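You operate a simulated robot arm through the tools that you are given. There is no shell and no other tool. Be economical: measure what you need, move in short steps, check, and stop when the job is done.

You run a simulated two-armed robot. Do the job below in one go: nothing can be reset, and whatever is moved stays where it is left.

TASK
Take the steel tray from the top of the wooden bench and put it on the top of the small wooden bench. Fetch the tape roll and set it in the brown carton on the top of the steel bench. Put the green pouch on the top of the steel bench away on the top of the packing bench. Close the red drawer. Pull the green drawer open. Do these in any order.

Only the result counts: the job must be done as asked and must still hold three seconds after the hand-in. Knocking over, shifting, dropping, spilling or breaking anything else fails it.

THE ROBOT
Two 7-joint arms with vacuum grippers on one trunk, on a base that drives. Base frame: it is fixed to the floor where the robot stands at the start and does not move with it; the origin is under the middle of the robot, x ahead of it, y to its left, z up; the surface under the hand at the start is at about z = 800. Lengths are in mm, angles in rad, forces in N, time in s.
The left shoulder is at the start at [70, 174, 1029], the right one opposite. With the tool pointing down near the work surface each hand reaches from about 340 to 800 mm from the robot's upright axis, wherever it stands, measured 20 degrees to its own side. Places, roughly: brown carton [750, 3750, 750]; green drawer [2800, -2800, 600]; green pouch [1000, 4500, 750]; red drawer [2600, -3000, 600]; steel tray (9x10x3 cm) [500, 200, 800]; tape roll (6x6x2 cm) [800, 3500, 800]; top of the packing bench [700, -4100, 900]; top of the small wooden bench [-1300, 1900, 800]. Payload 3.5 kg a hand.
Tool frame (each hand has its own): the origin (TCP) lies in the middle of the cups' lips, and z points out of the cups. The gripper has 2 cups of 32 mm across, covering 32 by 80 mm (tool x, y); the bellows give 10 mm. With the vacuum on, a cup seals on a smooth face that it is pressed against (1 to 4 N); it does not hold porous or soft things. The pull reaches 76 N.
Orientation is that of the tool frame in the base frame, as a unit quaternion [w, x, y, z]. With the cups facing straight down, the tool's x points along the base's -x, its y along +y and its z along -z.

THE INTERFACE
- The arms move only by the tool send_rows. It takes "left_steps", "right_steps" or both (then of equal length, played together; a hand with none holds still); each is a list of rows, each a list of 3 entries, a list of its own where there are three numbers: the vacuum: 1 switches it on, 0 off, then the shift along the base's x, y, z in units of 400 mm (1.0 is 400 mm), then the turn, a rotation vector about the base's x, y, z in units of 180 degrees (1.0 is 180 degrees). In form: [[suction, [x, y, z], [rx, ry, rz]], ...]. A call has 1 to 20 rows; each row is the pose to reach, as a shift and turn from the pose commanded when the call began. A call with a number of a shift or a turn outside -1 to 1 is refused whole. Rows are played at 5 a second. More than 50 mm and 0.15 rad between two rows, or a gripper value outside its range, and nothing of the call is played. Where a pose cannot be reached the arm comes as near as it can. A force on the tool above 40 N (or 10 N above the force at the start of the call, whichever is more), or a blocked arm, ends the call early, and 0.2 s more pass. The pull builds up within a second once a cup has sealed. Time passes only in rows, and 0.2 s behind the last, so rows that repeat a pose give it time. It gives the time, the measured TCP pose, the force on the tool (base axes) and the pull of the vacuum at its end, in the units of the frame above (readings bear some noise), with the torque about the TCP (base axes, N m) and any sound that the robot's microphone picked up, and new pictures: "pictures" is both (left out), scene, wrist or none (wrist: the cameras of the hands that moved).
- Cameras (640 x 400 px; columns grow to the right, rows downward): "scene" is now at [128.2, 36, 1344]; the picture's right is [0.40, -0.92, 0.00], its down [-0.57, -0.25, -0.79] and it looks along [0.72, 0.31, -0.62] (base axes); focal length 293 px, centre (320, 200). "left" rides on the left gripper at [74, -19, -110] in its tool frame; the picture's right is [0.25, 0.97, 0.00], its down [-0.77, 0.20, -0.60] and it looks along [-0.58, 0.15, 0.80] (tool axes); focal length 218 px, centre (320, 200). "right" rides on the right gripper at [74, 19, -110] in its tool frame; the picture's right is [-0.25, 0.97, 0.00], its down [-0.77, -0.20, -0.60] and it looks along [-0.58, -0.15, 0.80] (tool axes); focal length 218 px, centre (320, 200).
- move_column(by): slides the trunk up (or, below 0, down) by that many mm; the arms and the scene camera ride with it, the base frame stays. It gives what a move gives, with no picture.
- roll_base(legs): drives the robot by 1 to 6 legs, each [ahead, turn to the left] in mm and rad, along the robot's own axes; the way and the turn of a leg run together, so that a leg with both is an arc; at most 1500 mm and 3.142 rad a leg. The arms and the cameras ride along, it lands a little off, and it stops where it bumps. It gives what a move gives, and a new picture of the scene camera.
- turn_head(pan, tilt): turns the head with the scene camera to pan (to the left, within 1.501 rad either way) and tilt (down, from -0.506 to 1.204), counted from straight ahead of the robot. It gives what a move gives, and a new picture of the scene camera.
- pixel_to_xyz(camera, pixels): for up to 12 pixels [column, row] of the newest picture of that camera ("zoom" is the newest enlarged one), the place [x, y, z] in the base frame of the surface seen there, good to about 3 mm. It takes no simulated time.
- zoom(camera, box): a new picture of the part [left, top, right, bottom] of that camera's present view, enlarged. It takes no simulated time.
- sign_off(): hands the job in; it is judged then, once.

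Go step by step. Measure first, check grasps and placings, and put right what went wrong. The budget is 110 turns and 260 pictures, counting those below and the enlarged ones. Unless the task says otherwise, let go and move clear before handing in, and close with one line.

The tools are called after "Call:" as name(argument=value, ...) on one line, values as JSON. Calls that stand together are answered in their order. send_rows: Moves the arms, as the interface text tells. Its arguments: {"type":"object","properties":{"left_steps":{"type":"array","items":{"type":"array"}},"right_steps":{"type":"array","items":{"type":"array"}},"pictures":{"type":"string","enum":["both","scene","wrist","none"]}},"required":[]} The other tools are called the same way: move_column (by) slides the trunk up or down; roll_base (legs) drives the base; turn_head (pan, tilt) turns the head that bears the scene camera; pixel_to_xyz (camera, pixels) gives the place of the surface under pixels of a picture; zoom (camera, box) takes an enlarged picture of a part of a camera's view; sign_off () hands the job in.

At the start:

```text
time: 0.0
left_position: [436.2, 419.1, 1093.1]
left_tcp_rot: [0.0, 0.0, 1.0, -0.001]
left_wrist_force: [0.9, 0.4, -0.1]
left_ft_torque: [-0.04, 0.0, -0.01]
left_pull: 0.1
right_position: [507.0, 37.4, 1074.3]
right_tcp_rot: [-0.001, 0.0, 1.0, 0.001]
right_wrist_force: [0.0, 0.0, 0.4]
right_ft_torque: [0.03, 0.05, -0.01]
right_pull: 0.0
trunk travel left (down, up): [-525.0, 315.0]
robot x, y, heading: [-3.0, 3.0, 0.001]
head pan, tilt: [0.407, 0.667]
```

scene: 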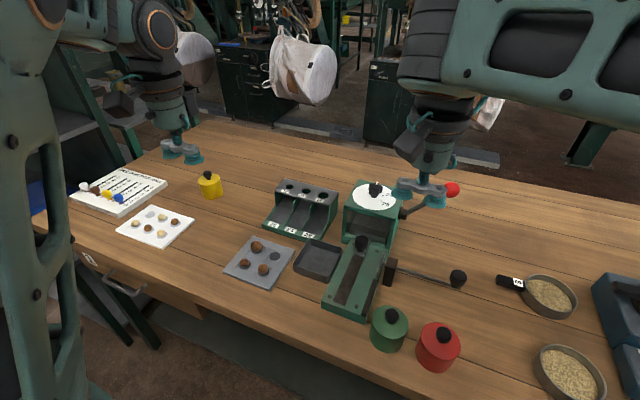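
right: 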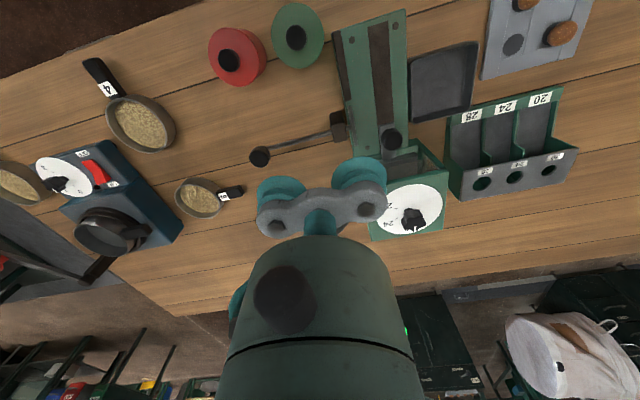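
left: 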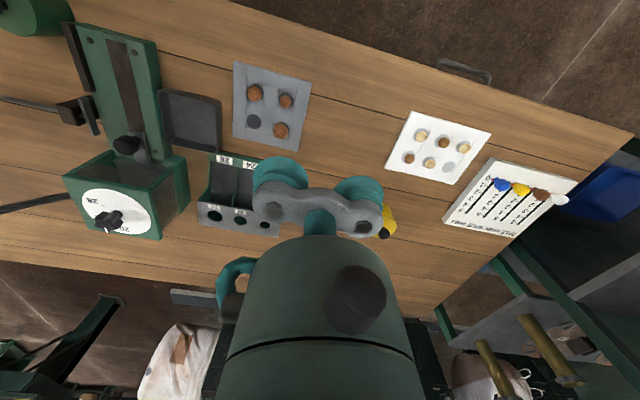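

The dark tray at about (318,260) in the scene picture is probably the steel tray, close to the green device. I'll measure and enlarge it.

Call:
zoom(camera="scene", box=[220, 170, 420, 330])

Call:
pixel_to_xyz(camera="scene", pixels=[[318, 258], [311, 239], [343, 250], [326, 282], [294, 270], [340, 300], [304, 185], [375, 195], [258, 262], [200, 230]])

```text
2.50 times, centred on (320, 250) of scene
```

zoom: 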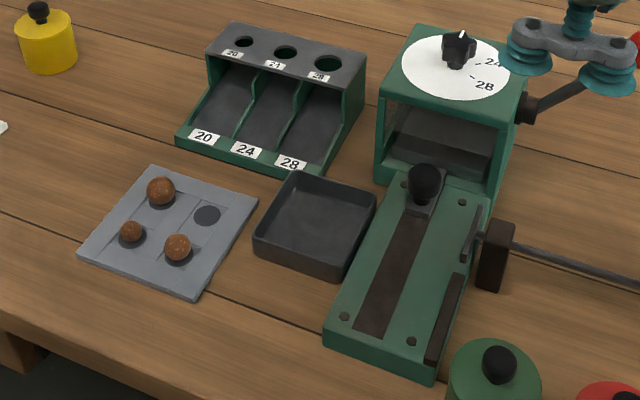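

```text
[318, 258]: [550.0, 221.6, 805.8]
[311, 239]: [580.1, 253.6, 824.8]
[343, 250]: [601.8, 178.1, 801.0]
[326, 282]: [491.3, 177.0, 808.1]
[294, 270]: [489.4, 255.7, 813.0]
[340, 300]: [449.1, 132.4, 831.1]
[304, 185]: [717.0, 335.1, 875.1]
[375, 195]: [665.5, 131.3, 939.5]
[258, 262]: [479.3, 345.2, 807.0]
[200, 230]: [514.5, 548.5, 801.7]
```

Call:
pixel_to_xyz(camera="zoom", pixels=[[298, 174], [373, 196], [344, 270], [257, 230], [315, 225], [285, 225], [345, 215], [320, 250], [305, 195], [300, 256], [335, 183], [276, 200]])

Call:
zoom(camera="left", box=[60, 50, 340, 225])

```text
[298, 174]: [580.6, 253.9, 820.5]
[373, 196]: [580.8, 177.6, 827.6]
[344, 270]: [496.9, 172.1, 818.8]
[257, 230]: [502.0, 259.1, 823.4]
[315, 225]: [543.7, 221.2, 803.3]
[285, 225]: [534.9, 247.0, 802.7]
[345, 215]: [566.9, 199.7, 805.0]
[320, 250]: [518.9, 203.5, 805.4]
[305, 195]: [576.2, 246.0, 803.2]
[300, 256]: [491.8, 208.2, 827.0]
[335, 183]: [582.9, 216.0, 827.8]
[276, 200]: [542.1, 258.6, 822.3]
```

```text
2.29 times, centred on (200, 138) of left
```

zoom: 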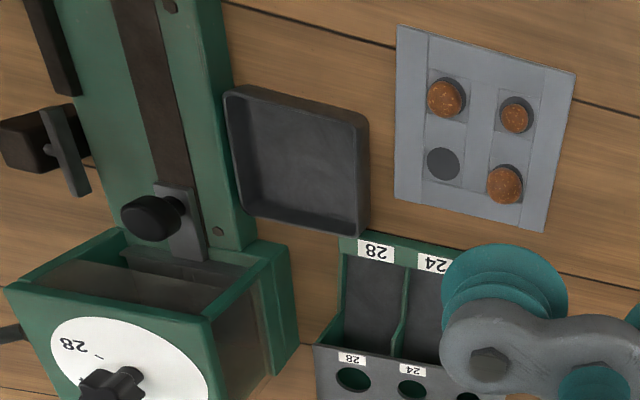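

The tray's rim spans x 492–585, y 172–259, with the floor at z≈804. I'll turn the left hand by -90° so the cups lie along x, stop above the tray at z≈900, and move the right hand aside.

Call:
send_rows(left_steps=[[0, [0.022, -0.042, 0], [0, 0, -0.0417]], [0, [0.043, -0.085, 0], [0, 0, -0.0833]], [0, [0.065, -0.127, 0], [0, 0, -0.125]], [0, [0.087, -0.169, 0], [0, 0, -0.1667]], [0, [0.108, -0.211, 0], [0, 0, -0.2083]], [0, [0.13, -0.254, 0], [0, 0, -0.25]], [0, [0.152, -0.296, 0], [0, 0, -0.2917]], [0, [0.173, -0.338, 0], [0, 0, -0.3333]], [0, [0.195, -0.381, 0], [0, 0, -0.375]], [0, [0.217, -0.423, 0], [0, 0, -0.4167]], [0, [0.238, -0.465, 0], [0, 0, -0.4583]], [0, [0.26, -0.5075, 0], [0, 0, -0.5]], [0, [0.26, -0.5075, -0.12], [0, 0, -0.5]], [0, [0.26, -0.5075, -0.24], [0, 0, -0.5]], [0, [0.26, -0.5075, -0.36], [0, 0, -0.5]], [0, [0.26, -0.5075, -0.4825], [0, 0, -0.5]], [0, [0.26, -0.5075, -0.4825], [0, 0, -0.5]]], right_steps=[[0, [0, -0.1, 0.05], [0, 0, 0]], [0, [0, -0.2, 0.1], [0, 0, 0]], [0, [0, -0.3, 0.1], [0, 0, 0]], [0, [0, -0.4, 0.1], [0, 0, 0]], [0, [0, -0.45, 0.1], [0, 0, 0]], [0, [0, -0.45, 0.1], [0, 0, 0]], [0, [0, -0.45, 0.1], [0, 0, 0]], [0, [0, -0.45, 0.1], [0, 0, 0]], [0, [0, -0.45, 0.1], [0, 0, 0]], [0, [0, -0.45, 0.1], [0, 0, 0]], [0, [0, -0.45, 0.1], [0, 0, 0]], [0, [0, -0.45, 0.1], [0, 0, 0]], [0, [0, -0.45, 0.1], [0, 0, 0]], [0, [0, -0.45, 0.1], [0, 0, 0]], [0, [0, -0.45, 0.1], [0, 0, 0]], [0, [0, -0.45, 0.1], [0, 0, 0]], [0, [0, -0.45, 0.1], [0, 0, 0]]])

```text
time: 3.6
left_position: [540.2, 222.7, 904.7]
left_tcp_rot: [0.018, 0.696, 0.718, -0.012]
left_wrist_force: [0.6, -0.3, 0.0]
left_ft_torque: [-0.02, -0.04, -0.02]
left_pull: 0.1
right_position: [505.6, -144.1, 1115.8]
right_tcp_rot: [0.0, 0.0, 1.0, 0.0]
right_wrist_force: [0.1, 0.1, 0.5]
right_ft_torque: [0.0, -0.03, 0.03]
right_pull: 0.0
trunk travel left (down, up): [-525.0, 315.0]
robot x, y, heading: [-1.5, 3.4, 0.003]
head pan, tilt: [0.407, 0.667]
```

scene: 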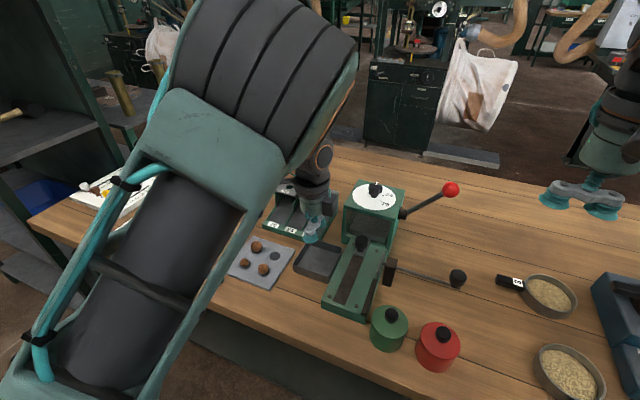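
right: 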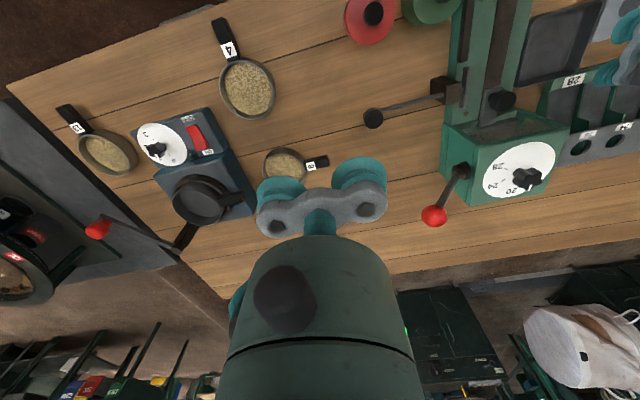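
left: 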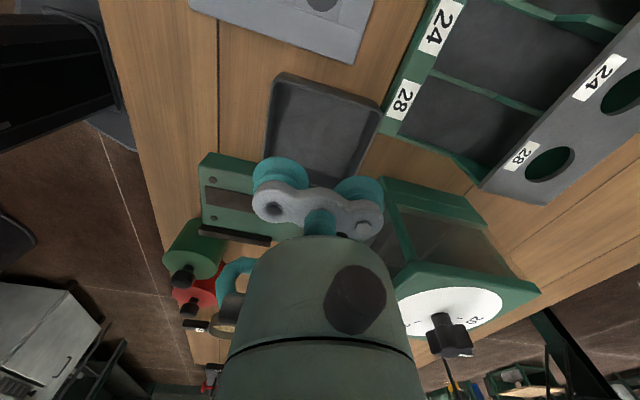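

The hand is still settling, 6 mm off in y. I'll hold one row, then come down to z≈845.

Call:
send_rows(left_steps=[[0, [0, 0, 0], [0, 0, 0]], [0, [0, 0, 0], [0, 0, 0]], [0, [0, 0, 0], [0, 0, 0]], [0, [0, 0, -0.07], [0, 0, 0]], [0, [0, 0, -0.14], [0, 0, 0]], [0, [0, 0, -0.14], [0, 0, 0]]], pictures="wrist")

```text
time: 5.0
left_position: [538.6, 219.8, 844.7]
left_tcp_rot: [0.007, 0.7, 0.714, -0.008]
left_wrist_force: [-0.6, -0.1, 0.0]
left_ft_torque: [-0.03, 0.0, -0.01]
left_pull: 0.1
right_position: [506.5, -143.9, 1116.6]
right_tcp_rot: [0.0, 0.0, 1.0, 0.0]
right_wrist_force: [-0.8, -0.8, 0.7]
right_ft_torque: [-0.05, -0.01, 0.02]
right_pull: 0.2
trunk travel left (down, up): [-525.0, 315.0]
robot x, y, heading: [0.6, -1.0, 0.002]
head pan, tilt: [0.407, 0.667]
```

left: 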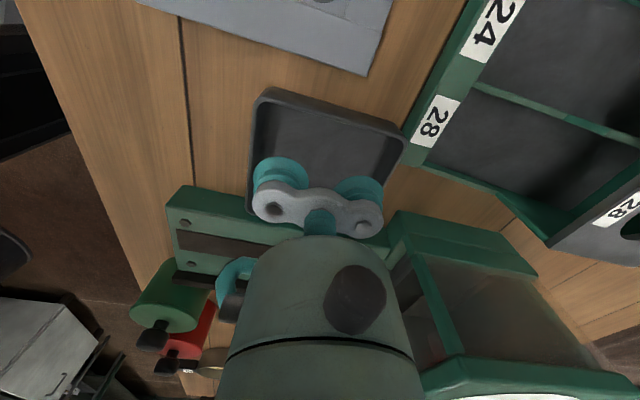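

Call:
pixel_to_xyz(camera="left", pixels=[[268, 95], [400, 142], [256, 150], [395, 165], [325, 130], [330, 115], [290, 150]])

```text
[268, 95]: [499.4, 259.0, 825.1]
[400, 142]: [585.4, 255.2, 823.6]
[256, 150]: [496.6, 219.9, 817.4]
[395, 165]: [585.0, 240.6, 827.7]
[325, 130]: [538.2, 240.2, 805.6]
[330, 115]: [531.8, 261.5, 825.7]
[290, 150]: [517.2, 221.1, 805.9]
```

The tray's centre is about (541, 217). I'll switch the vacuum on and come down to its floor in small steps.

Call:
send_rows(left_steps=[[1, [0.004, -0.004, -0.05], [0, 0, 0]], [1, [0.004, -0.004, -0.085], [0, 0, 0]], [1, [0.004, -0.004, -0.098], [0, 0, 0]], [1, [0.004, -0.004, -0.107], [0, 0, 0]], [1, [0.004, -0.004, -0.112], [0, 0, 0]], [1, [0.004, -0.004, -0.112], [0, 0, 0]], [1, [0.004, -0.004, -0.112], [0, 0, 0]], [1, [0.004, -0.004, -0.112], [0, 0, 0]]], pictures="wrist")

```text
time: 6.8
left_position: [541.4, 214.4, 800.2]
left_tcp_rot: [0.001, 0.707, 0.707, 0.002]
left_wrist_force: [12.5, 8.5, 26.8]
left_ft_torque: [0.06, -0.11, -0.18]
left_pull: 75.4
right_position: [504.9, -142.5, 1116.0]
right_tcp_rot: [0.001, -0.001, 1.0, 0.0]
right_wrist_force: [-0.1, 0.1, 0.0]
right_ft_torque: [0.01, 0.0, -0.03]
right_pull: 0.0
trunk travel left (down, up): [-525.0, 315.0]
robot x, y, heading: [2.1, -2.5, 0.001]
head pan, tilt: [0.407, 0.667]
```

left: 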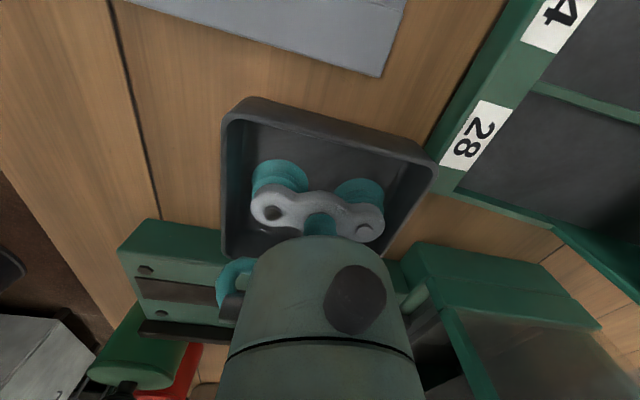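

Both cups hold, with a pull of 75 N. I'll lift straight up, then draw the tray in toward the body.

Call:
send_rows(left_steps=[[1, [0, 0, 0.02], [0, 0, 0]], [1, [0, 0, 0.06], [0, 0, 0]], [1, [0, 0, 0.13], [0, 0, 0]], [1, [0, 0, 0.23], [0, 0, 0]], [1, [0, 0, 0.33], [0, 0, 0]], [1, [0, 0, 0.43], [0, 0, 0]], [1, [0, 0, 0.53], [0, 0, 0]], [1, [0, 0, 0.6], [0, 0, 0]], [1, [-0.06, 0.04, 0.6], [0, 0, 0]], [1, [-0.14, 0.08, 0.6], [0, 0, 0]], [1, [-0.2, 0.12, 0.6], [0, 0, 0]], [1, [-0.2, 0.12, 0.6], [0, 0, 0]]], right_steps=[[0, [0, 0, 0], [0, 0, 0]], [0, [0, 0, 0], [0, 0, 0]], [0, [-0.1, 0, 0], [0, 0, 0]], [0, [-0.2, 0, 0], [0, 0, 0]], [0, [-0.25, 0, 0], [0, 0, 0]], [0, [-0.25, 0, 0], [0, 0, 0]], [0, [-0.25, 0, 0], [0, 0, 0]], [0, [-0.25, 0, 0], [0, 0, 0]], [0, [-0.25, 0, 0], [0, 0, 0]], [0, [-0.25, 0, 0], [0, 0, 0]], [0, [-0.25, 0, 0], [0, 0, 0]], [0, [-0.25, 0, 0], [0, 0, 0]]], pictures="none")

Call:
turn_head(pan=1.5, tilt=0.35)

```text
time: 9.4
left_position: [461.2, 261.6, 1039.4]
left_tcp_rot: [0.001, 0.707, 0.707, 0.0]
left_wrist_force: [0.2, 0.2, -0.6]
left_ft_torque: [-0.03, -0.04, -0.01]
left_pull: 75.5
right_position: [405.4, -144.1, 1115.3]
right_tcp_rot: [0.0, -0.001, 1.0, 0.0]
right_wrist_force: [-0.4, -0.1, -0.5]
right_ft_torque: [-0.01, -0.04, 0.02]
right_pull: 0.1
trunk travel left (down, up): [-525.0, 315.0]
robot x, y, heading: [0.0, -0.1, 0.0]
head pan, tilt: [0.407, 0.667]
```

```text
time: 10.7
left_position: [460.3, 260.8, 1039.6]
left_tcp_rot: [0.001, 0.707, 0.707, 0.0]
left_wrist_force: [0.2, 0.2, -2.1]
left_ft_torque: [-0.06, -0.04, -0.01]
left_pull: 75.7
right_position: [405.6, -144.1, 1116.4]
right_tcp_rot: [0.001, 0.0, 1.0, 0.001]
right_wrist_force: [0.0, 0.0, 0.9]
right_ft_torque: [0.01, -0.02, 0.0]
right_pull: 0.1
trunk travel left (down, up): [-525.0, 315.0]
robot x, y, heading: [3.6, 0.3, -0.003]
head pan, tilt: [1.499, 0.351]
```

scene: 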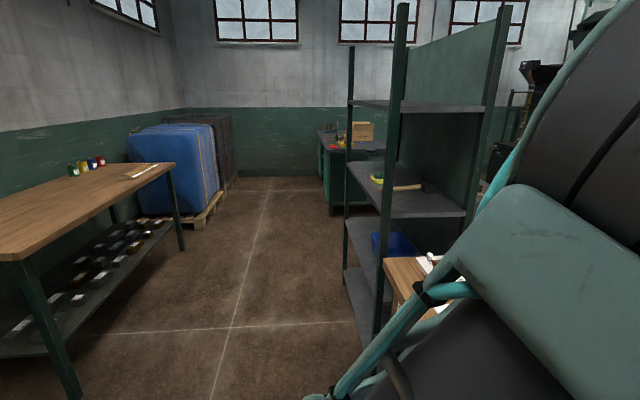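

Looking along +y, the wooden bench on the left should be the small one, and the far green bench (350,150) holds a carton. I'll measure several points.

Call:
pixel_to_xyz(camera="scene", pixels=[[175, 165], [108, 165], [20, 262], [100, 200], [72, 176], [135, 174], [320, 140], [360, 130], [330, 205], [370, 320], [200, 220], [345, 60]])

Call:
zoom(camera="scene", box=[280, 90, 440, 210])

```text
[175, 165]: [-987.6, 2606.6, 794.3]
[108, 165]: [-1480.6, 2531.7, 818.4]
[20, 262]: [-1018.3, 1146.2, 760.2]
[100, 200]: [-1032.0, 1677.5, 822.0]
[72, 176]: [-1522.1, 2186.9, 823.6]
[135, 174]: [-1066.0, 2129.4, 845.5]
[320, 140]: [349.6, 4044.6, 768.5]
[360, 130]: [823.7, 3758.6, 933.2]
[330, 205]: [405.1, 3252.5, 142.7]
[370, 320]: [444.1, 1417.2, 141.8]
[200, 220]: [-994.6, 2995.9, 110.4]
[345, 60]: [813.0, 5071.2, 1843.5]
```

```text
3.33 times, centred on (360, 150) of scene
```

zoom: 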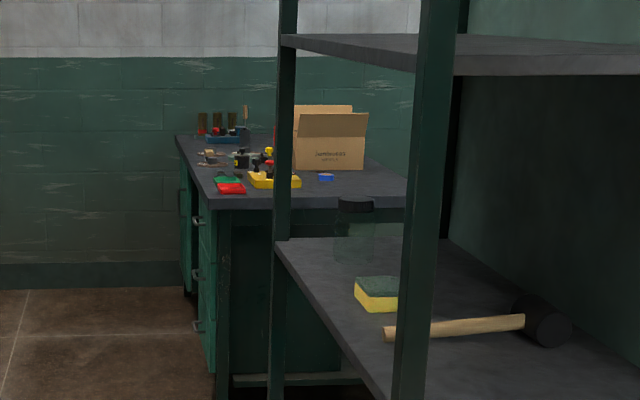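

The small wooden bench has its front edge at x≈-990 and spans y≈1050–2600; the aisle between it and the shelf is clear. I'll back off, turn left, drive up the aisle and then turn toward the bench.

Call:
roll_base(legs=[[-250, 0], [0, 1.571], [1000, 0], [870, 0], [0, 1.571]])

Call:
turn_head(pan=0.2, tilt=0.6)

```text
time: 29.2
left_position: [-692.1, 1643.0, 1038.9]
left_tcp_rot: [0.0, -0.691, 0.722, 0.0]
left_wrist_force: [0.6, 0.0, -0.4]
left_ft_torque: [0.02, -0.02, 0.0]
left_pull: 75.2
right_position: [-619.9, 2045.5, 1113.8]
right_tcp_rot: [0.0, 1.0, -0.022, 0.0]
right_wrist_force: [0.5, 0.7, -0.5]
right_ft_torque: [0.0, -0.02, 0.01]
right_pull: 0.1
trunk travel left (down, up): [-525.0, 315.0]
robot x, y, heading: [-221.0, 1882.0, 3.099]
head pan, tilt: [1.499, 0.351]
```

scene: 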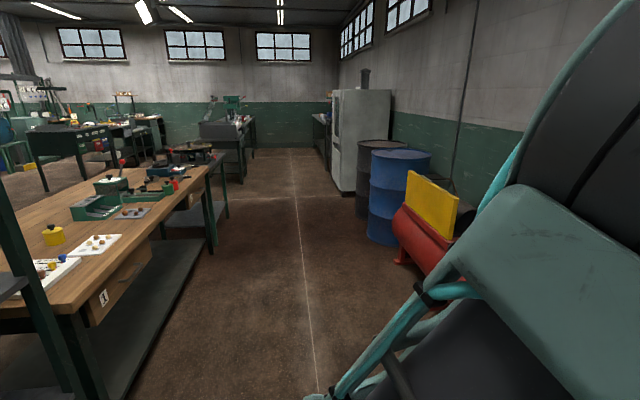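

```text
time: 30.7
left_position: [-690.9, 1643.1, 1039.7]
left_tcp_rot: [0.0, -0.692, 0.722, 0.0]
left_wrist_force: [-0.3, 0.8, -1.2]
left_ft_torque: [-0.01, 0.03, 0.0]
left_pull: 75.3
right_position: [-618.4, 2045.8, 1113.7]
right_tcp_rot: [0.0, 1.0, -0.023, 0.0]
right_wrist_force: [0.0, 0.1, 0.2]
right_ft_torque: [-0.02, -0.02, 0.02]
right_pull: 0.2
trunk travel left (down, up): [-525.0, 315.0]
robot x, y, heading: [-220.2, 1884.3, 3.096]
head pan, tilt: [0.201, 0.6]
```

scene: 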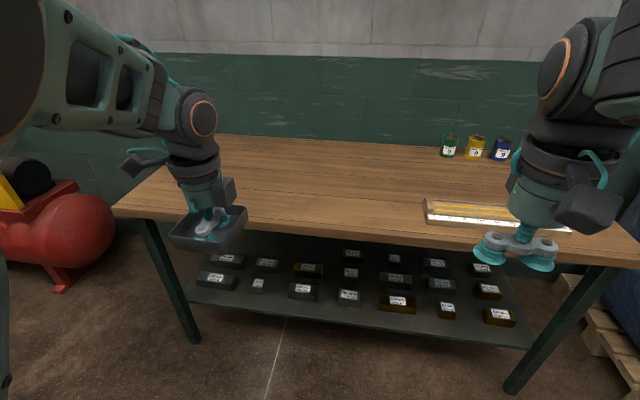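

The tray is held and the bench top is clear at (330,190). I'll measure the top and its edge.

Call:
pixel_to_xyz(camera="scene", pixels=[[330, 200], [330, 228], [260, 190], [300, 160], [120, 205], [400, 190], [440, 215], [330, 240]])

```text
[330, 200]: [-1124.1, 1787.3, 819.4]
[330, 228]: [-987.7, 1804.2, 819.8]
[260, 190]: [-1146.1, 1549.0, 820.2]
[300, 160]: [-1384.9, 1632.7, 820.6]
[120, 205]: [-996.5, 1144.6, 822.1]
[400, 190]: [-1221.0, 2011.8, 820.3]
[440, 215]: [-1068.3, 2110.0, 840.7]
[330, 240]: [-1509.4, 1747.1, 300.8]
```

The bench top is at z=820. I'll drive 330 mm closer.

Call:
roll_base(legs=[[330, 0]])

```text
time: 32.8
left_position: [-1019.9, 1661.2, 1038.3]
left_tcp_rot: [-0.001, -0.69, 0.724, 0.0]
left_wrist_force: [-0.1, 0.2, -0.8]
left_ft_torque: [0.02, 0.01, -0.02]
left_pull: 75.4
right_position: [-943.4, 2063.9, 1113.8]
right_tcp_rot: [0.001, 1.0, -0.025, 0.0]
right_wrist_force: [-0.5, 0.4, -0.9]
right_ft_torque: [0.0, -0.01, 0.03]
right_pull: 0.0
trunk travel left (down, up): [-525.0, 315.0]
robot x, y, heading: [-541.3, 1899.8, 3.095]
head pan, tilt: [0.201, 0.6]
```

scene: 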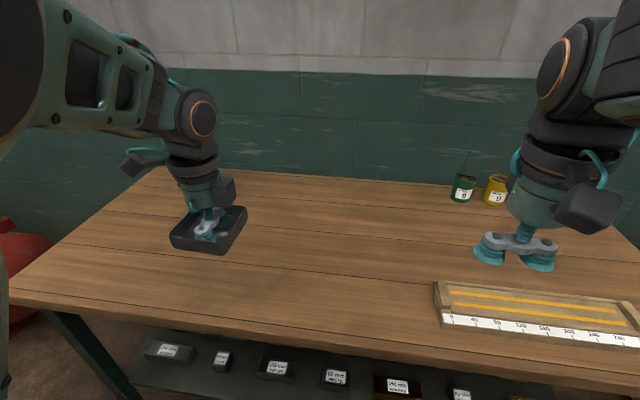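

Now I'll extend and lower the tray until it touches at about TCP z≈823.

Call:
send_rows(left_steps=[[1, [-0.09, 0, -0.05], [0, 0, 0]], [1, [-0.18, 0, -0.1], [0, 0, 0]], [1, [-0.27, 0, -0.16], [0, 0, 0]], [1, [-0.35, 0, -0.22], [0, 0, 0]], [1, [-0.4, 0, -0.3], [0, 0, 0]], [1, [-0.4, 0, -0.39], [0, 0, 0]], [1, [-0.4, 0, -0.46], [0, 0, 0]], [1, [-0.4, 0, -0.5], [0, 0, 0]], [1, [-0.4, 0, -0.52], [0, 0, 0]], [1, [-0.4, 0, -0.53], [0, 0, 0]], [1, [-0.4, 0, -0.54], [0, 0, 0]], [1, [-0.4, 0, -0.54], [0, 0, 0]]], pictures="wrist")

```text
time: 35.4
left_position: [-1179.6, 1662.3, 823.7]
left_tcp_rot: [-0.002, -0.69, 0.724, 0.001]
left_wrist_force: [-7.7, -2.0, 12.5]
left_ft_torque: [-0.03, -0.33, -0.1]
left_pull: 75.9
right_position: [-943.2, 2064.1, 1113.7]
right_tcp_rot: [0.001, 1.0, -0.024, 0.0]
right_wrist_force: [0.0, -0.4, -0.4]
right_ft_torque: [0.0, 0.0, -0.01]
right_pull: 0.0
trunk travel left (down, up): [-525.0, 315.0]
robot x, y, heading: [-542.1, 1899.6, 3.096]
head pan, tilt: [0.201, 0.6]
```

left: 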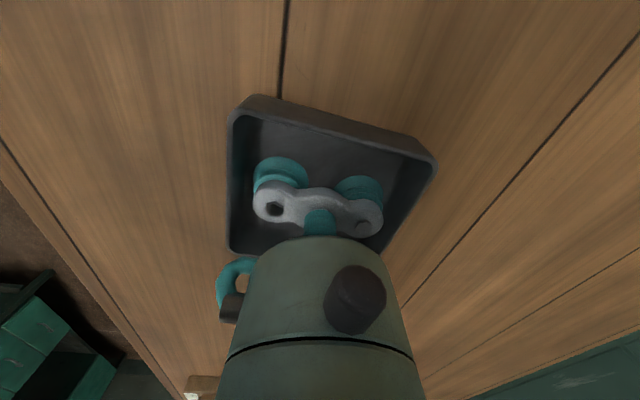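

The tray rests on the bench with about 12 N. I'll let go, lift off, and draw the hand back.

Call:
send_rows(left_steps=[[0, [0, 0, 0], [0, 0, 0]], [0, [0, 0, 0], [0, 0, 0]], [0, [0, 0, 0], [0, 0, 0]], [0, [0, 0, 0.02], [0, 0, 0]], [0, [0, 0, 0.06], [0, 0, 0]], [0, [0, 0, 0.14], [0, 0, 0]], [0, [0, 0, 0.25], [0, 0, 0]], [0, [0, 0, 0.36], [0, 0, 0]], [0, [0, 0, 0.47], [0, 0, 0]], [0, [0.1, 0, 0.54], [0, 0, 0]], [0, [0.2, 0, 0.54], [0, 0, 0]], [0, [0.3, 0, 0.54], [0, 0, 0]], [0, [0.4, 0, 0.54], [0, 0, 0]], [0, [0.45, 0, 0.54], [0, 0, 0]], [0, [0.45, 0, 0.54], [0, 0, 0]]], pictures="scene")

```text
time: 38.6
left_position: [-1000.2, 1659.5, 1039.5]
left_tcp_rot: [0.001, -0.69, 0.724, 0.0]
left_wrist_force: [0.2, 0.4, -1.1]
left_ft_torque: [0.03, -0.01, 0.0]
left_pull: 0.2
right_position: [-944.9, 2062.8, 1114.3]
right_tcp_rot: [0.0, 1.0, -0.024, 0.0]
right_wrist_force: [0.6, 0.1, -0.3]
right_ft_torque: [0.0, 0.0, -0.04]
right_pull: 0.1
trunk travel left (down, up): [-525.0, 315.0]
robot x, y, heading: [-546.2, 1896.5, 3.091]
head pan, tilt: [0.201, 0.6]
```

scene: 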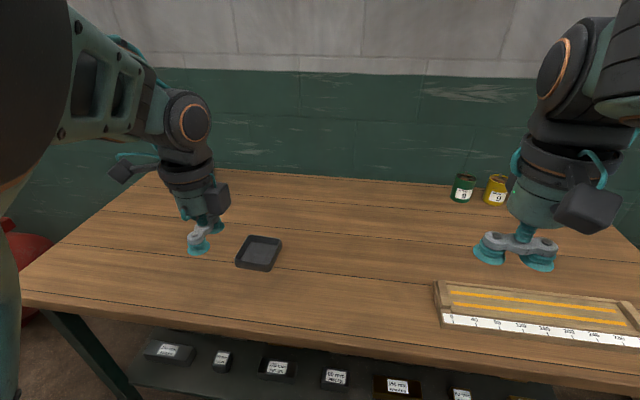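

The tray is down (258,253). Now I'll back off, turn to +y, drive up the aisle, and look at the steel bench.

Call:
roll_base(legs=[[-350, 0], [0, -1.52], [900, 0]])

Call:
turn_head(pan=-0.7, tilt=0.3)

```text
time: 49.0
left_position: [-439.3, 3226.8, 1040.3]
left_tcp_rot: [0.0, 0.007, 1.0, 0.0]
left_wrist_force: [-0.1, 0.1, 0.0]
left_ft_torque: [0.0, -0.02, 0.05]
left_pull: 0.1
right_position: [-35.1, 3184.3, 1114.7]
right_tcp_rot: [0.0, -0.702, 0.712, -0.001]
right_wrist_force: [-0.2, -0.1, -0.3]
right_ft_torque: [-0.04, -0.01, -0.01]
right_pull: 0.1
trunk travel left (down, up): [-525.0, 315.0]
robot x, y, heading: [-184.5, 2779.7, 1.551]
head pan, tilt: [0.201, 0.6]
```

scene: 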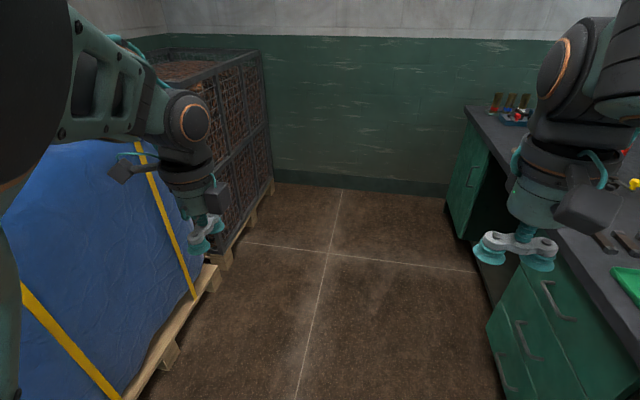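

```text
time: 50.2
left_position: [-440.5, 3226.5, 1040.1]
left_tcp_rot: [0.0, 0.007, 1.0, 0.0]
left_wrist_force: [-0.1, -0.4, 0.3]
left_ft_torque: [-0.02, -0.01, 0.0]
left_pull: 0.1
right_position: [-36.4, 3184.1, 1114.4]
right_tcp_rot: [0.0, -0.703, 0.711, 0.0]
right_wrist_force: [-0.9, -0.4, -0.1]
right_ft_torque: [-0.01, 0.02, 0.01]
right_pull: 0.0
trunk travel left (down, up): [-525.0, 315.0]
robot x, y, heading: [-187.7, 2782.2, 1.56]
head pan, tilt: [-0.7, 0.3]
```

scene: 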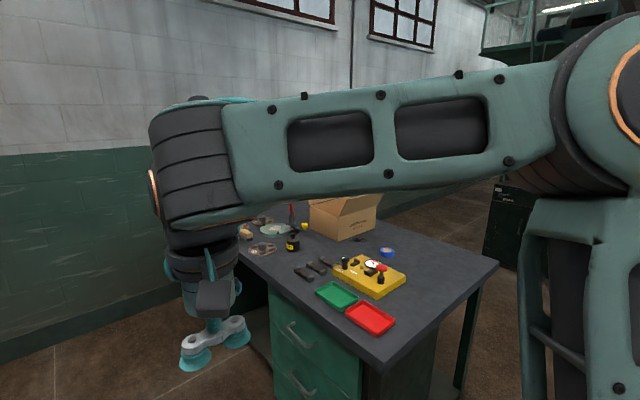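

Call:
zoom(camera="scene", box=[225, 190, 505, 365])

Call:
pixel_to_xyz(camera="scene", pixels=[[389, 252], [498, 265], [385, 365], [340, 228], [345, 205], [270, 228], [264, 219], [337, 294], [370, 317], [300, 360], [350, 250], [465, 385]])

```text
2.29 times, centred on (365, 278) of scene
```

zoom: 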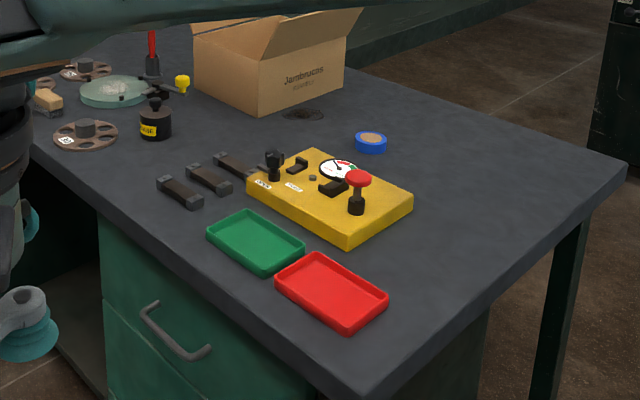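

```text
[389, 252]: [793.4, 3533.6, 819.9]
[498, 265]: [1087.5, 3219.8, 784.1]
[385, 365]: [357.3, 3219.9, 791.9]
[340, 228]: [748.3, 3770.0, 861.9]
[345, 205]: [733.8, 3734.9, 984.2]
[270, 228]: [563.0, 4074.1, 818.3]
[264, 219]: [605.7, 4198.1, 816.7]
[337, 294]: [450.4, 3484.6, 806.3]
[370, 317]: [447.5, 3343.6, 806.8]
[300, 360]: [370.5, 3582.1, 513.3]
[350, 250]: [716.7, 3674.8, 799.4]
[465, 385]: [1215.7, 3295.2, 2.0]
```

The steel bench spans x 357–1090 from y 3220, with its top at z≈799; the tape roll is at (793,3534). I'll look right to see whether I can stand south of it.

Call:
turn_head(pan=-1.45, tilt=0.55)

```text
time: 51.3
left_position: [-439.3, 3226.5, 1040.5]
left_tcp_rot: [0.0, 0.006, 1.0, 0.0]
left_wrist_force: [-0.4, 0.0, 0.0]
left_ft_torque: [0.02, 0.0, -0.02]
left_pull: 0.1
right_position: [-34.2, 3184.9, 1114.4]
right_tcp_rot: [0.0, -0.702, 0.712, -0.001]
right_wrist_force: [0.0, -0.2, -0.8]
right_ft_torque: [0.02, 0.01, 0.02]
right_pull: 0.1
trunk travel left (down, up): [-525.0, 315.0]
robot x, y, heading: [-186.4, 2777.6, 1.554]
head pan, tilt: [-1.45, 0.55]
```

scene: 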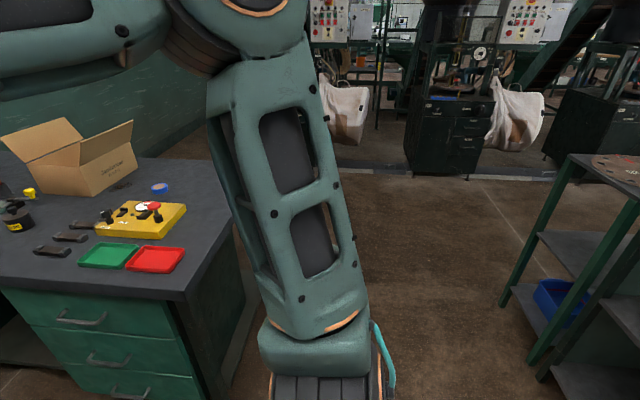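

Call:
pixel_to_xyz(camera="scene", pixels=[[505, 303], [533, 358], [570, 165], [450, 300], [450, 200], [380, 170], [410, 165], [600, 280]])

```text
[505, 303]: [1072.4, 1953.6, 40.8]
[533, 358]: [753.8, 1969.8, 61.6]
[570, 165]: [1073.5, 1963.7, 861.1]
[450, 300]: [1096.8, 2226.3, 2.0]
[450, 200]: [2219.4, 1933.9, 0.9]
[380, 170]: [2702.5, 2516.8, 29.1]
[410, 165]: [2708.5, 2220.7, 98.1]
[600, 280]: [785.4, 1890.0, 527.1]
```

There's a 1250 mm gap between the shelf (y≤1970) and the bench (y≥3220), and open floor to the east. I'll drive round to the bench's east side, from which the tape and carton are both in reach.

Call:
roll_base(legs=[[-170, 0], [0, -1.555], [1000, 0], [820, 0], [0, 1.571]])

Call:
turn_head(pan=0.5, tilt=0.45)

```text
time: 69.0
left_position: [1351.7, 3087.4, 1040.4]
left_tcp_rot: [0.0, -0.004, 1.0, 0.0]
left_wrist_force: [1.1, 0.8, 0.8]
left_ft_torque: [0.02, 0.01, -0.01]
left_pull: 0.1
right_position: [1757.0, 3055.8, 1115.2]
right_tcp_rot: [0.0, 0.711, -0.703, 0.0]
right_wrist_force: [0.3, 0.6, -0.6]
right_ft_torque: [0.0, -0.01, 0.02]
right_pull: 0.0
trunk travel left (down, up): [-525.0, 315.0]
robot x, y, heading: [1611.9, 2645.5, 1.579]
head pan, tilt: [-1.45, 0.55]
```

scene: 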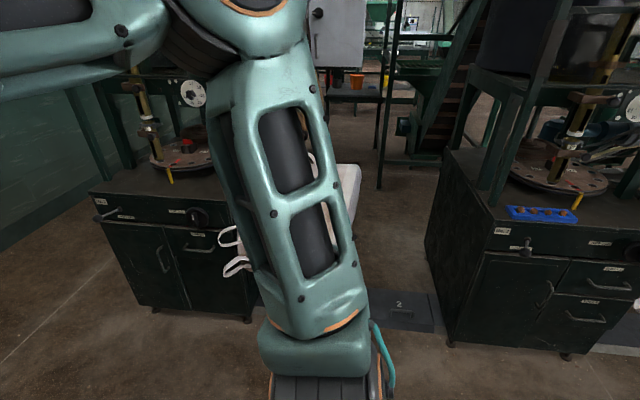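

```text
time: 70.9
left_position: [1350.9, 3088.2, 1039.7]
left_tcp_rot: [0.0, -0.005, 1.0, -0.001]
left_wrist_force: [0.1, -0.3, -0.1]
left_ft_torque: [0.02, 0.01, 0.0]
left_pull: 0.0
right_position: [1757.5, 3055.6, 1114.6]
right_tcp_rot: [0.0, 0.71, -0.704, 0.001]
right_wrist_force: [0.4, 0.9, 0.1]
right_ft_torque: [0.0, -0.02, 0.02]
right_pull: 0.0
trunk travel left (down, up): [-525.0, 315.0]
robot x, y, heading: [1613.4, 2647.8, 1.58]
head pan, tilt: [0.499, 0.45]
```

scene: 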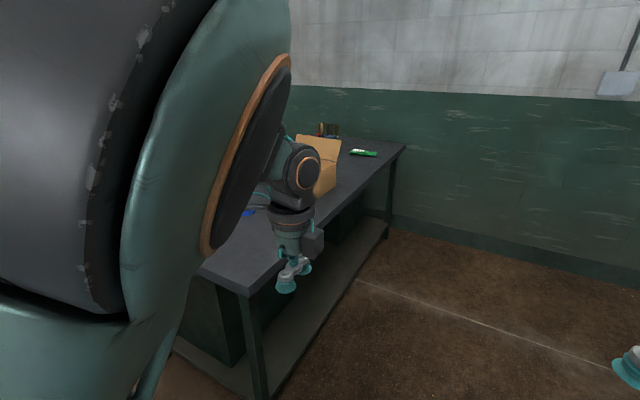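

The green pouch is at (364,152), and the bench's east side is open. I'll drive along and turn to face it.

Call:
roll_base(legs=[[1060, 0], [0, 1.563]])

Call:
turn_head(pan=0.0, tilt=0.55)

```text
time: 80.1
left_position: [1169.1, 3430.9, 1039.7]
left_tcp_rot: [-0.001, 0.716, -0.698, 0.001]
left_wrist_force: [-0.1, 0.5, 0.0]
left_ft_torque: [0.04, -0.01, 0.01]
left_pull: 0.1
right_position: [1193.4, 3836.4, 1113.9]
right_tcp_rot: [0.0, 1.0, 0.013, 0.0]
right_wrist_force: [-0.3, -0.8, 0.0]
right_ft_torque: [0.01, 0.03, -0.02]
right_pull: 0.1
trunk travel left (down, up): [-525.0, 315.0]
robot x, y, heading: [1603.7, 3700.8, -3.113]
head pan, tilt: [0.499, 0.45]
```

scene: 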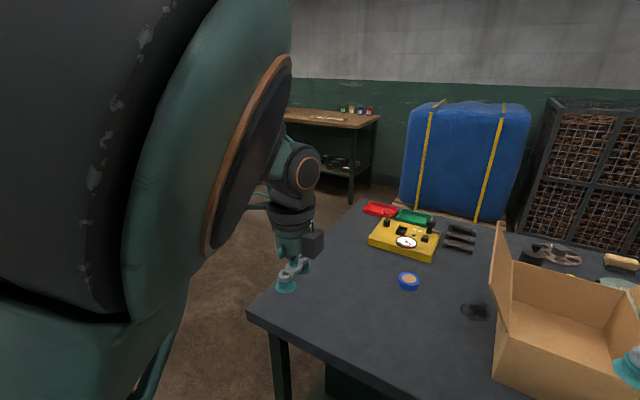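

```text
time: 81.1
left_position: [1167.3, 3428.2, 1040.7]
left_tcp_rot: [0.0, 0.717, -0.697, 0.0]
left_wrist_force: [0.3, -0.1, 0.4]
left_ft_torque: [0.02, -0.03, 0.02]
left_pull: 0.0
right_position: [1193.6, 3836.3, 1115.8]
right_tcp_rot: [0.0, 1.0, 0.013, 0.001]
right_wrist_force: [0.0, 0.2, 0.4]
right_ft_torque: [-0.02, 0.01, -0.01]
right_pull: 0.1
trunk travel left (down, up): [-525.0, 315.0]
robot x, y, heading: [1606.3, 3702.5, -3.119]
head pan, tilt: [0.0, 0.55]
```

scene: 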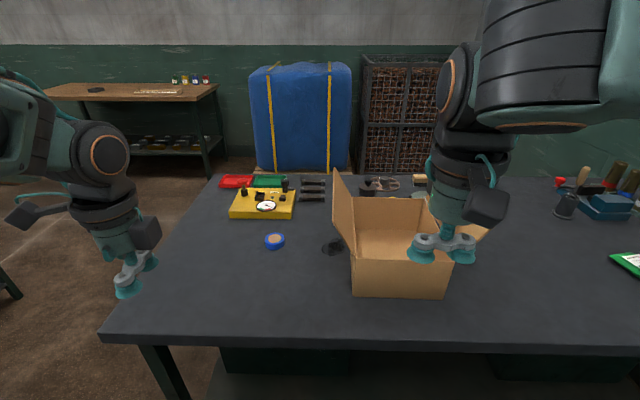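

Good view: tape at (274,241), carton at (400,230), pouch at (627,262). I'll zoom and measure them.

Call:
zoom(camera="scene", box=[240, 160, 500, 322])

Call:
pixel_to_xyz(camera="scene", pixels=[[274, 240], [266, 242], [284, 242], [275, 236], [345, 220], [333, 170], [350, 255], [356, 296], [442, 296], [380, 225], [630, 262], [300, 336]])

```text
2.46 times, centred on (370, 241) of scene
```

zoom: 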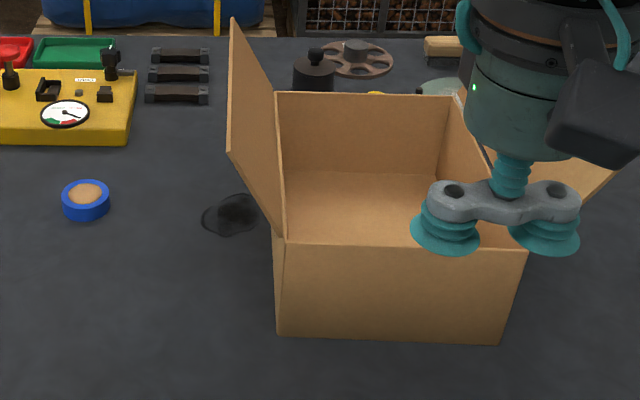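

```text
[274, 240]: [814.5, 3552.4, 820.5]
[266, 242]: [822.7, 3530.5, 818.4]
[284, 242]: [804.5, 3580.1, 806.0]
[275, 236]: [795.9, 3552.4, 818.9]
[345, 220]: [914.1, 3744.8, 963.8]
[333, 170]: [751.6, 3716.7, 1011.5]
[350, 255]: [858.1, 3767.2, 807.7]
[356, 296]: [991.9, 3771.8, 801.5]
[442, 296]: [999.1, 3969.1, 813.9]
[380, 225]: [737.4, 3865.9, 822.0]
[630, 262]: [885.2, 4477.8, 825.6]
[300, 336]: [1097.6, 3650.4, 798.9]
```

The tape's top is a flat filled disc at z≈820, centred near (812,3552). The carton spans about x 770–995, y 3770–3970. I'll roll 115 mm closer and move the right hand up and away.

Call:
roll_base(legs=[[115, 0]])

Call:
send_rows(right_steps=[[0, [0.1, 0, 0.05], [0, 0, 0]], [0, [0.1, 0.1, 0.1], [0, 0, 0]], [0, [0.1, 0.2, 0.1], [0, 0, 0]], [0, [0.1, 0.3, 0.1], [0, 0, 0]], [0, [0.1, 0.4, 0.1], [0, 0, 0]], [0, [0.1, 0.5, 0.1], [0, 0, 0]], [0, [0.1, 0.5, 0.1], [0, 0, 0]]], left_steps=[[0, [-0.1, 0.04, 0], [0, 0, 0]], [0, [-0.2, 0.08, 0], [0, 0, 0]], [0, [-0.3, 0.12, 0], [0, 0, 0]], [0, [-0.4, 0.16, -0.05], [0, 0, 0]], [0, [-0.48, 0.2, -0.1], [0, 0, 0]], [0, [-0.48, 0.26, -0.2], [0, 0, 0]], [0, [-0.48, 0.26, -0.2], [0, 0, 0]]])

```text
time: 82.3
left_position: [1054.4, 3425.5, 1041.1]
left_tcp_rot: [0.0, 0.717, -0.697, 0.0]
left_wrist_force: [0.6, 0.3, 0.0]
left_ft_torque: [0.01, 0.0, 0.05]
left_pull: 0.1
right_position: [1079.7, 3831.6, 1114.5]
right_tcp_rot: [0.0, 1.0, 0.014, 0.0]
right_wrist_force: [0.3, -0.4, -0.1]
right_ft_torque: [0.03, 0.04, -0.01]
right_pull: 0.1
trunk travel left (down, up): [-525.0, 315.0]
robot x, y, heading: [1488.6, 3699.0, -3.111]
head pan, tilt: [0.0, 0.55]
```

scene: 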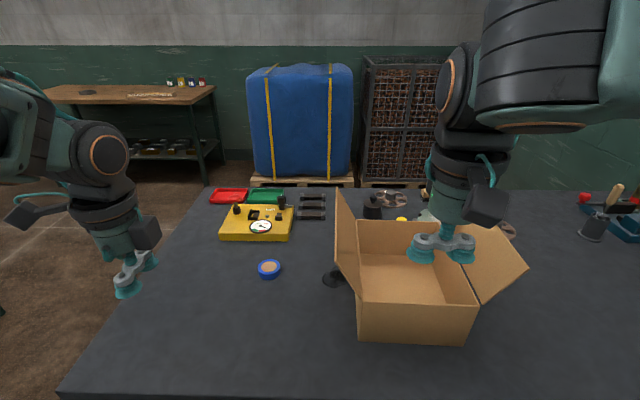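

```text
time: 83.9
left_position: [865.8, 3530.0, 960.9]
left_tcp_rot: [0.001, 0.718, -0.696, 0.0]
left_wrist_force: [-0.6, -0.3, 0.6]
left_ft_torque: [0.0, 0.01, 0.0]
left_pull: 0.0
right_position: [1069.6, 4005.8, 1119.3]
right_tcp_rot: [0.0, 1.0, 0.014, 0.0]
right_wrist_force: [-0.5, -0.6, 0.3]
right_ft_torque: [0.01, 0.0, 0.01]
right_pull: 0.1
right hand out of reach, approached as far as the arm can: row 3, 4, 5, 6, 7
trunk travel left (down, up): [-525.0, 315.0]
robot x, y, heading: [1493.9, 3698.5, -3.117]
head pan, tilt: [0.0, 0.55]
```

scene: 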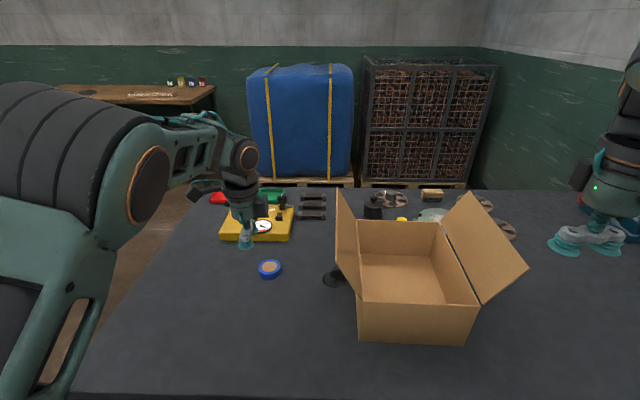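
right: 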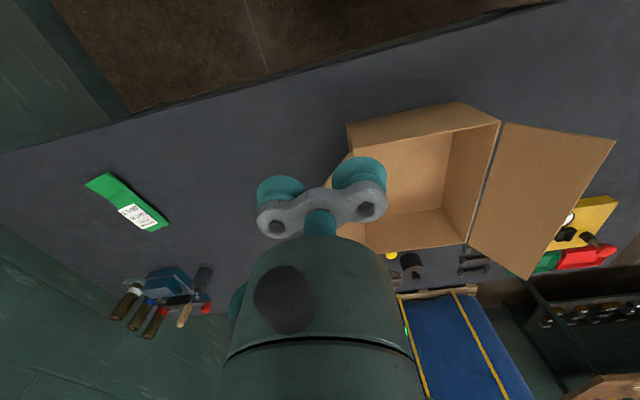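
left: 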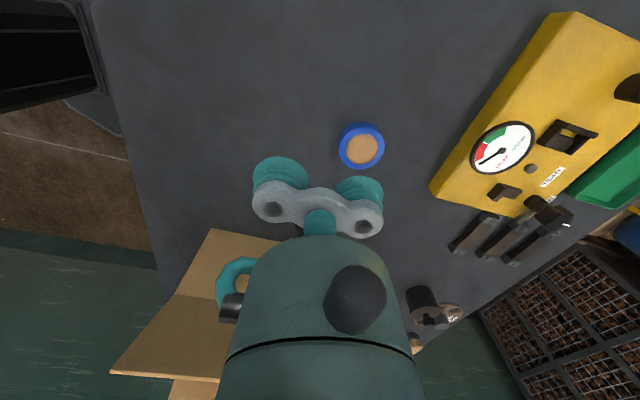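

Call:
pixel_to_xyz(camera="left", pixels=[[361, 148], [345, 149], [379, 147], [361, 133], [361, 163], [350, 135], [230, 260]])

Call:
zoom(camera="left", box=[300, 100, 420, 175])

Call:
pixel_to_xyz(camera="scene", pixels=[[360, 303], [475, 305], [360, 223], [440, 222], [400, 280], [400, 262], [430, 290], [370, 290], [338, 192], [525, 270], [475, 195], [268, 266]])

```text
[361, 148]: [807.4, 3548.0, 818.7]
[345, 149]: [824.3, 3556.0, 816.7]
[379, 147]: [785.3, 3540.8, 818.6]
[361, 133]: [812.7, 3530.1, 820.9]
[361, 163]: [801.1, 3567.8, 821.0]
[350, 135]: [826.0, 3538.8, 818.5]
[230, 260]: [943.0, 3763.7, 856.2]
```

```text
5.33 times, centred on (360, 138) of left
```

zoom: 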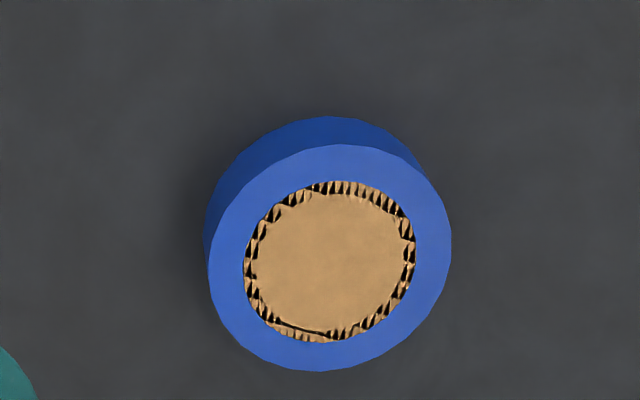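

```text
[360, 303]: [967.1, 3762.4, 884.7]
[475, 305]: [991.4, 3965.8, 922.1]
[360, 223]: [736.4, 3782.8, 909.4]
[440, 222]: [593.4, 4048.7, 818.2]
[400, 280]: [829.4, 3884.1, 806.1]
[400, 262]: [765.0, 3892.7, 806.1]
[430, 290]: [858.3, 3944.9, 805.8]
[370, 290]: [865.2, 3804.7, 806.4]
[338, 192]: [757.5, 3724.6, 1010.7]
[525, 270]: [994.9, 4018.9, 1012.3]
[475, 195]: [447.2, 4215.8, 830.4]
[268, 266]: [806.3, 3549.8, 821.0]
```

The tape's top centre is (806.5, 3549, 820). The carton's floor is at 806, inside x 740–987, y 3770–3965. Only one cup fits on the roll, so I'll put the far cup (tool +y, which is -x) over the tape's centre with the TCP at (830.5, 3550).

Call:
send_rows(left_steps=[[0, [-0.044, 0.025, -0.06], [0, 0, 0]], [0, [-0.088, 0.049, -0.13], [0, 0, 0]], [0, [-0.088, 0.049, -0.22], [0, 0, 0]], [0, [-0.088, 0.049, -0.29], [0, 0, 0]], [0, [-0.088, 0.049, -0.29], [0, 0, 0]], [0, [-0.088, 0.049, -0.29], [0, 0, 0]]], pictures="wrist")

```text
time: 85.3
left_position: [831.1, 3550.4, 842.7]
left_tcp_rot: [-0.001, 0.717, -0.697, 0.0]
left_wrist_force: [-0.3, -0.6, 0.4]
left_ft_torque: [0.02, 0.01, 0.05]
left_pull: 0.1
right_position: [1067.9, 4007.2, 1119.2]
right_tcp_rot: [0.0, 1.0, 0.014, 0.0]
right_wrist_force: [-0.9, 0.4, -0.1]
right_ft_torque: [0.01, -0.01, -0.01]
right_pull: 0.1
trunk travel left (down, up): [-525.0, 315.0]
robot x, y, heading: [1493.6, 3700.8, -3.11]
head pan, tilt: [0.0, 0.55]
```

left: 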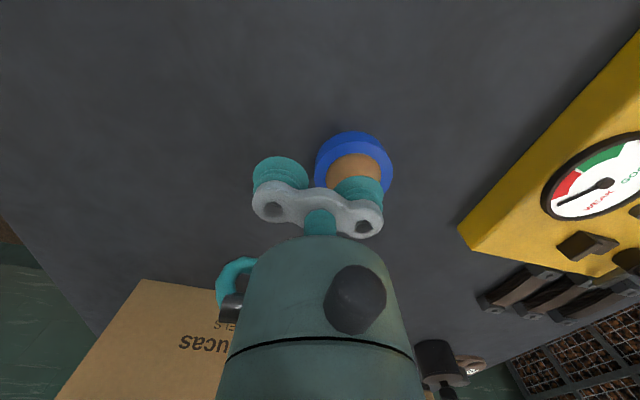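

The cup is aligned over the tape. I'll switch the vacuum on and press it gently.

Call:
send_rows(left_steps=[[1, [0, 0, -0.035], [0, 0, 0]], [1, [0, 0, -0.052], [0, 0, 0]], [1, [0, 0, -0.062], [0, 0, 0]], [1, [0, 0, -0.066], [0, 0, 0]], [1, [0, 0, -0.066], [0, 0, 0]], [1, [0, 0, -0.066], [0, 0, 0]], [1, [0, 0, -0.066], [0, 0, 0]]], pictures="wrist")

```text
time: 86.9
left_position: [829.0, 3549.1, 819.0]
left_tcp_rot: [0.0, 0.717, -0.697, 0.0]
left_wrist_force: [-2.1, 0.8, 5.7]
left_ft_torque: [-0.03, 1.05, -0.02]
left_pull: 38.0
right_position: [1069.1, 4006.2, 1119.9]
right_tcp_rot: [0.001, 1.0, 0.014, 0.0]
right_wrist_force: [-0.1, 1.0, -0.6]
right_ft_torque: [0.02, 0.0, 0.03]
right_pull: 0.1
trunk travel left (down, up): [-525.0, 315.0]
robot x, y, heading: [1490.9, 3702.2, -3.115]
head pan, tilt: [0.0, 0.55]
```

left: 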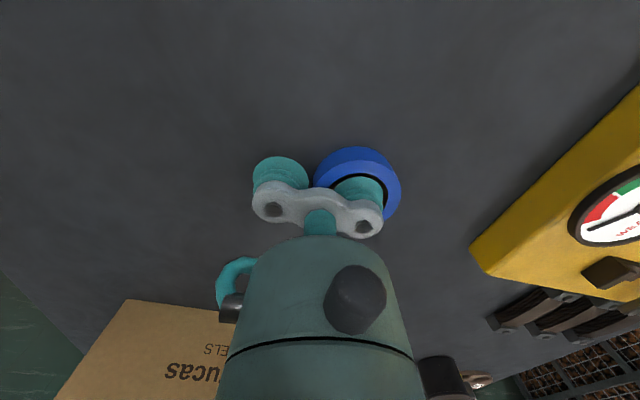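

One cup holds at 38 N. I'll lift to z≈1100, carry the tape over the carton at TCP (886,3890), and check before lowering.

Call:
send_rows(left_steps=[[1, [0, 0, 0.03], [0, 0, 0]], [1, [0, 0, 0.1], [0, 0, 0]], [1, [0, 0, 0.2], [0, 0, 0]], [1, [0, 0, 0.31], [0, 0, 0]], [1, [0, 0, 0.42], [0, 0, 0]], [1, [0, 0, 0.53], [0, 0, 0]], [1, [0, 0, 0.64], [0, 0, 0]], [1, [0, 0, 0.7], [0, 0, 0]], [1, [0.02, 0.11, 0.7], [0, 0, 0]], [1, [0.04, 0.22, 0.7], [0, 0, 0]], [1, [0.06, 0.33, 0.7], [0, 0, 0]], [1, [0.08, 0.44, 0.7], [0, 0, 0]], [1, [0.1, 0.55, 0.7], [0, 0, 0]], [1, [0.12, 0.66, 0.7], [0, 0, 0]], [1, [0.14, 0.76, 0.7], [0, 0, 0]], [1, [0.1425, 0.8525, 0.7], [0, 0, 0]], [1, [0.1425, 0.8525, 0.7], [0, 0, 0]], [1, [0.1425, 0.8525, 0.7], [0, 0, 0]]])

```text
time: 90.7
left_position: [909.5, 3781.2, 1097.3]
left_tcp_rot: [-0.012, 0.728, -0.686, -0.002]
left_wrist_force: [-0.2, -0.6, -0.7]
left_ft_torque: [-0.01, 0.91, 0.01]
left_pull: 38.1
left hand out of reach, approached as far as the arm can: row 13, 14, 15, 16, 17, 18
right_position: [1068.8, 4006.4, 1119.6]
right_tcp_rot: [0.0, 1.0, 0.014, -0.001]
right_wrist_force: [-0.1, -0.5, 0.9]
right_ft_torque: [-0.05, -0.02, -0.02]
right_pull: 0.0
trunk travel left (down, up): [-525.0, 315.0]
robot x, y, heading: [1491.7, 3701.4, -3.112]
head pan, tilt: [0.0, 0.55]
```

scene: 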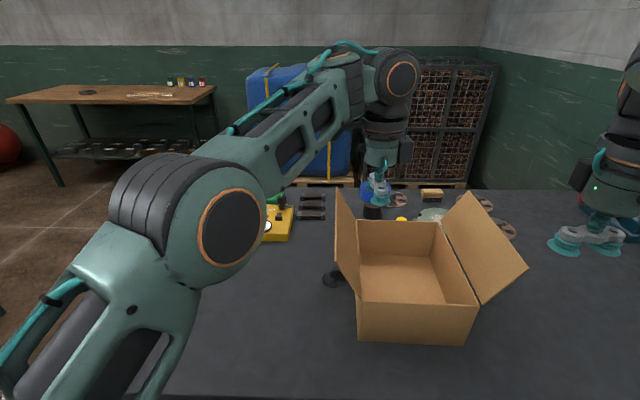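
left: 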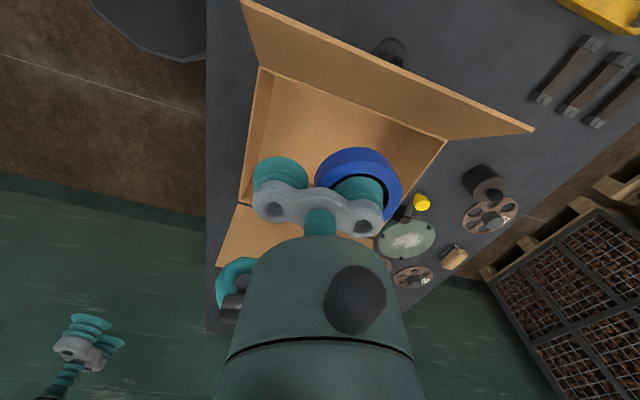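

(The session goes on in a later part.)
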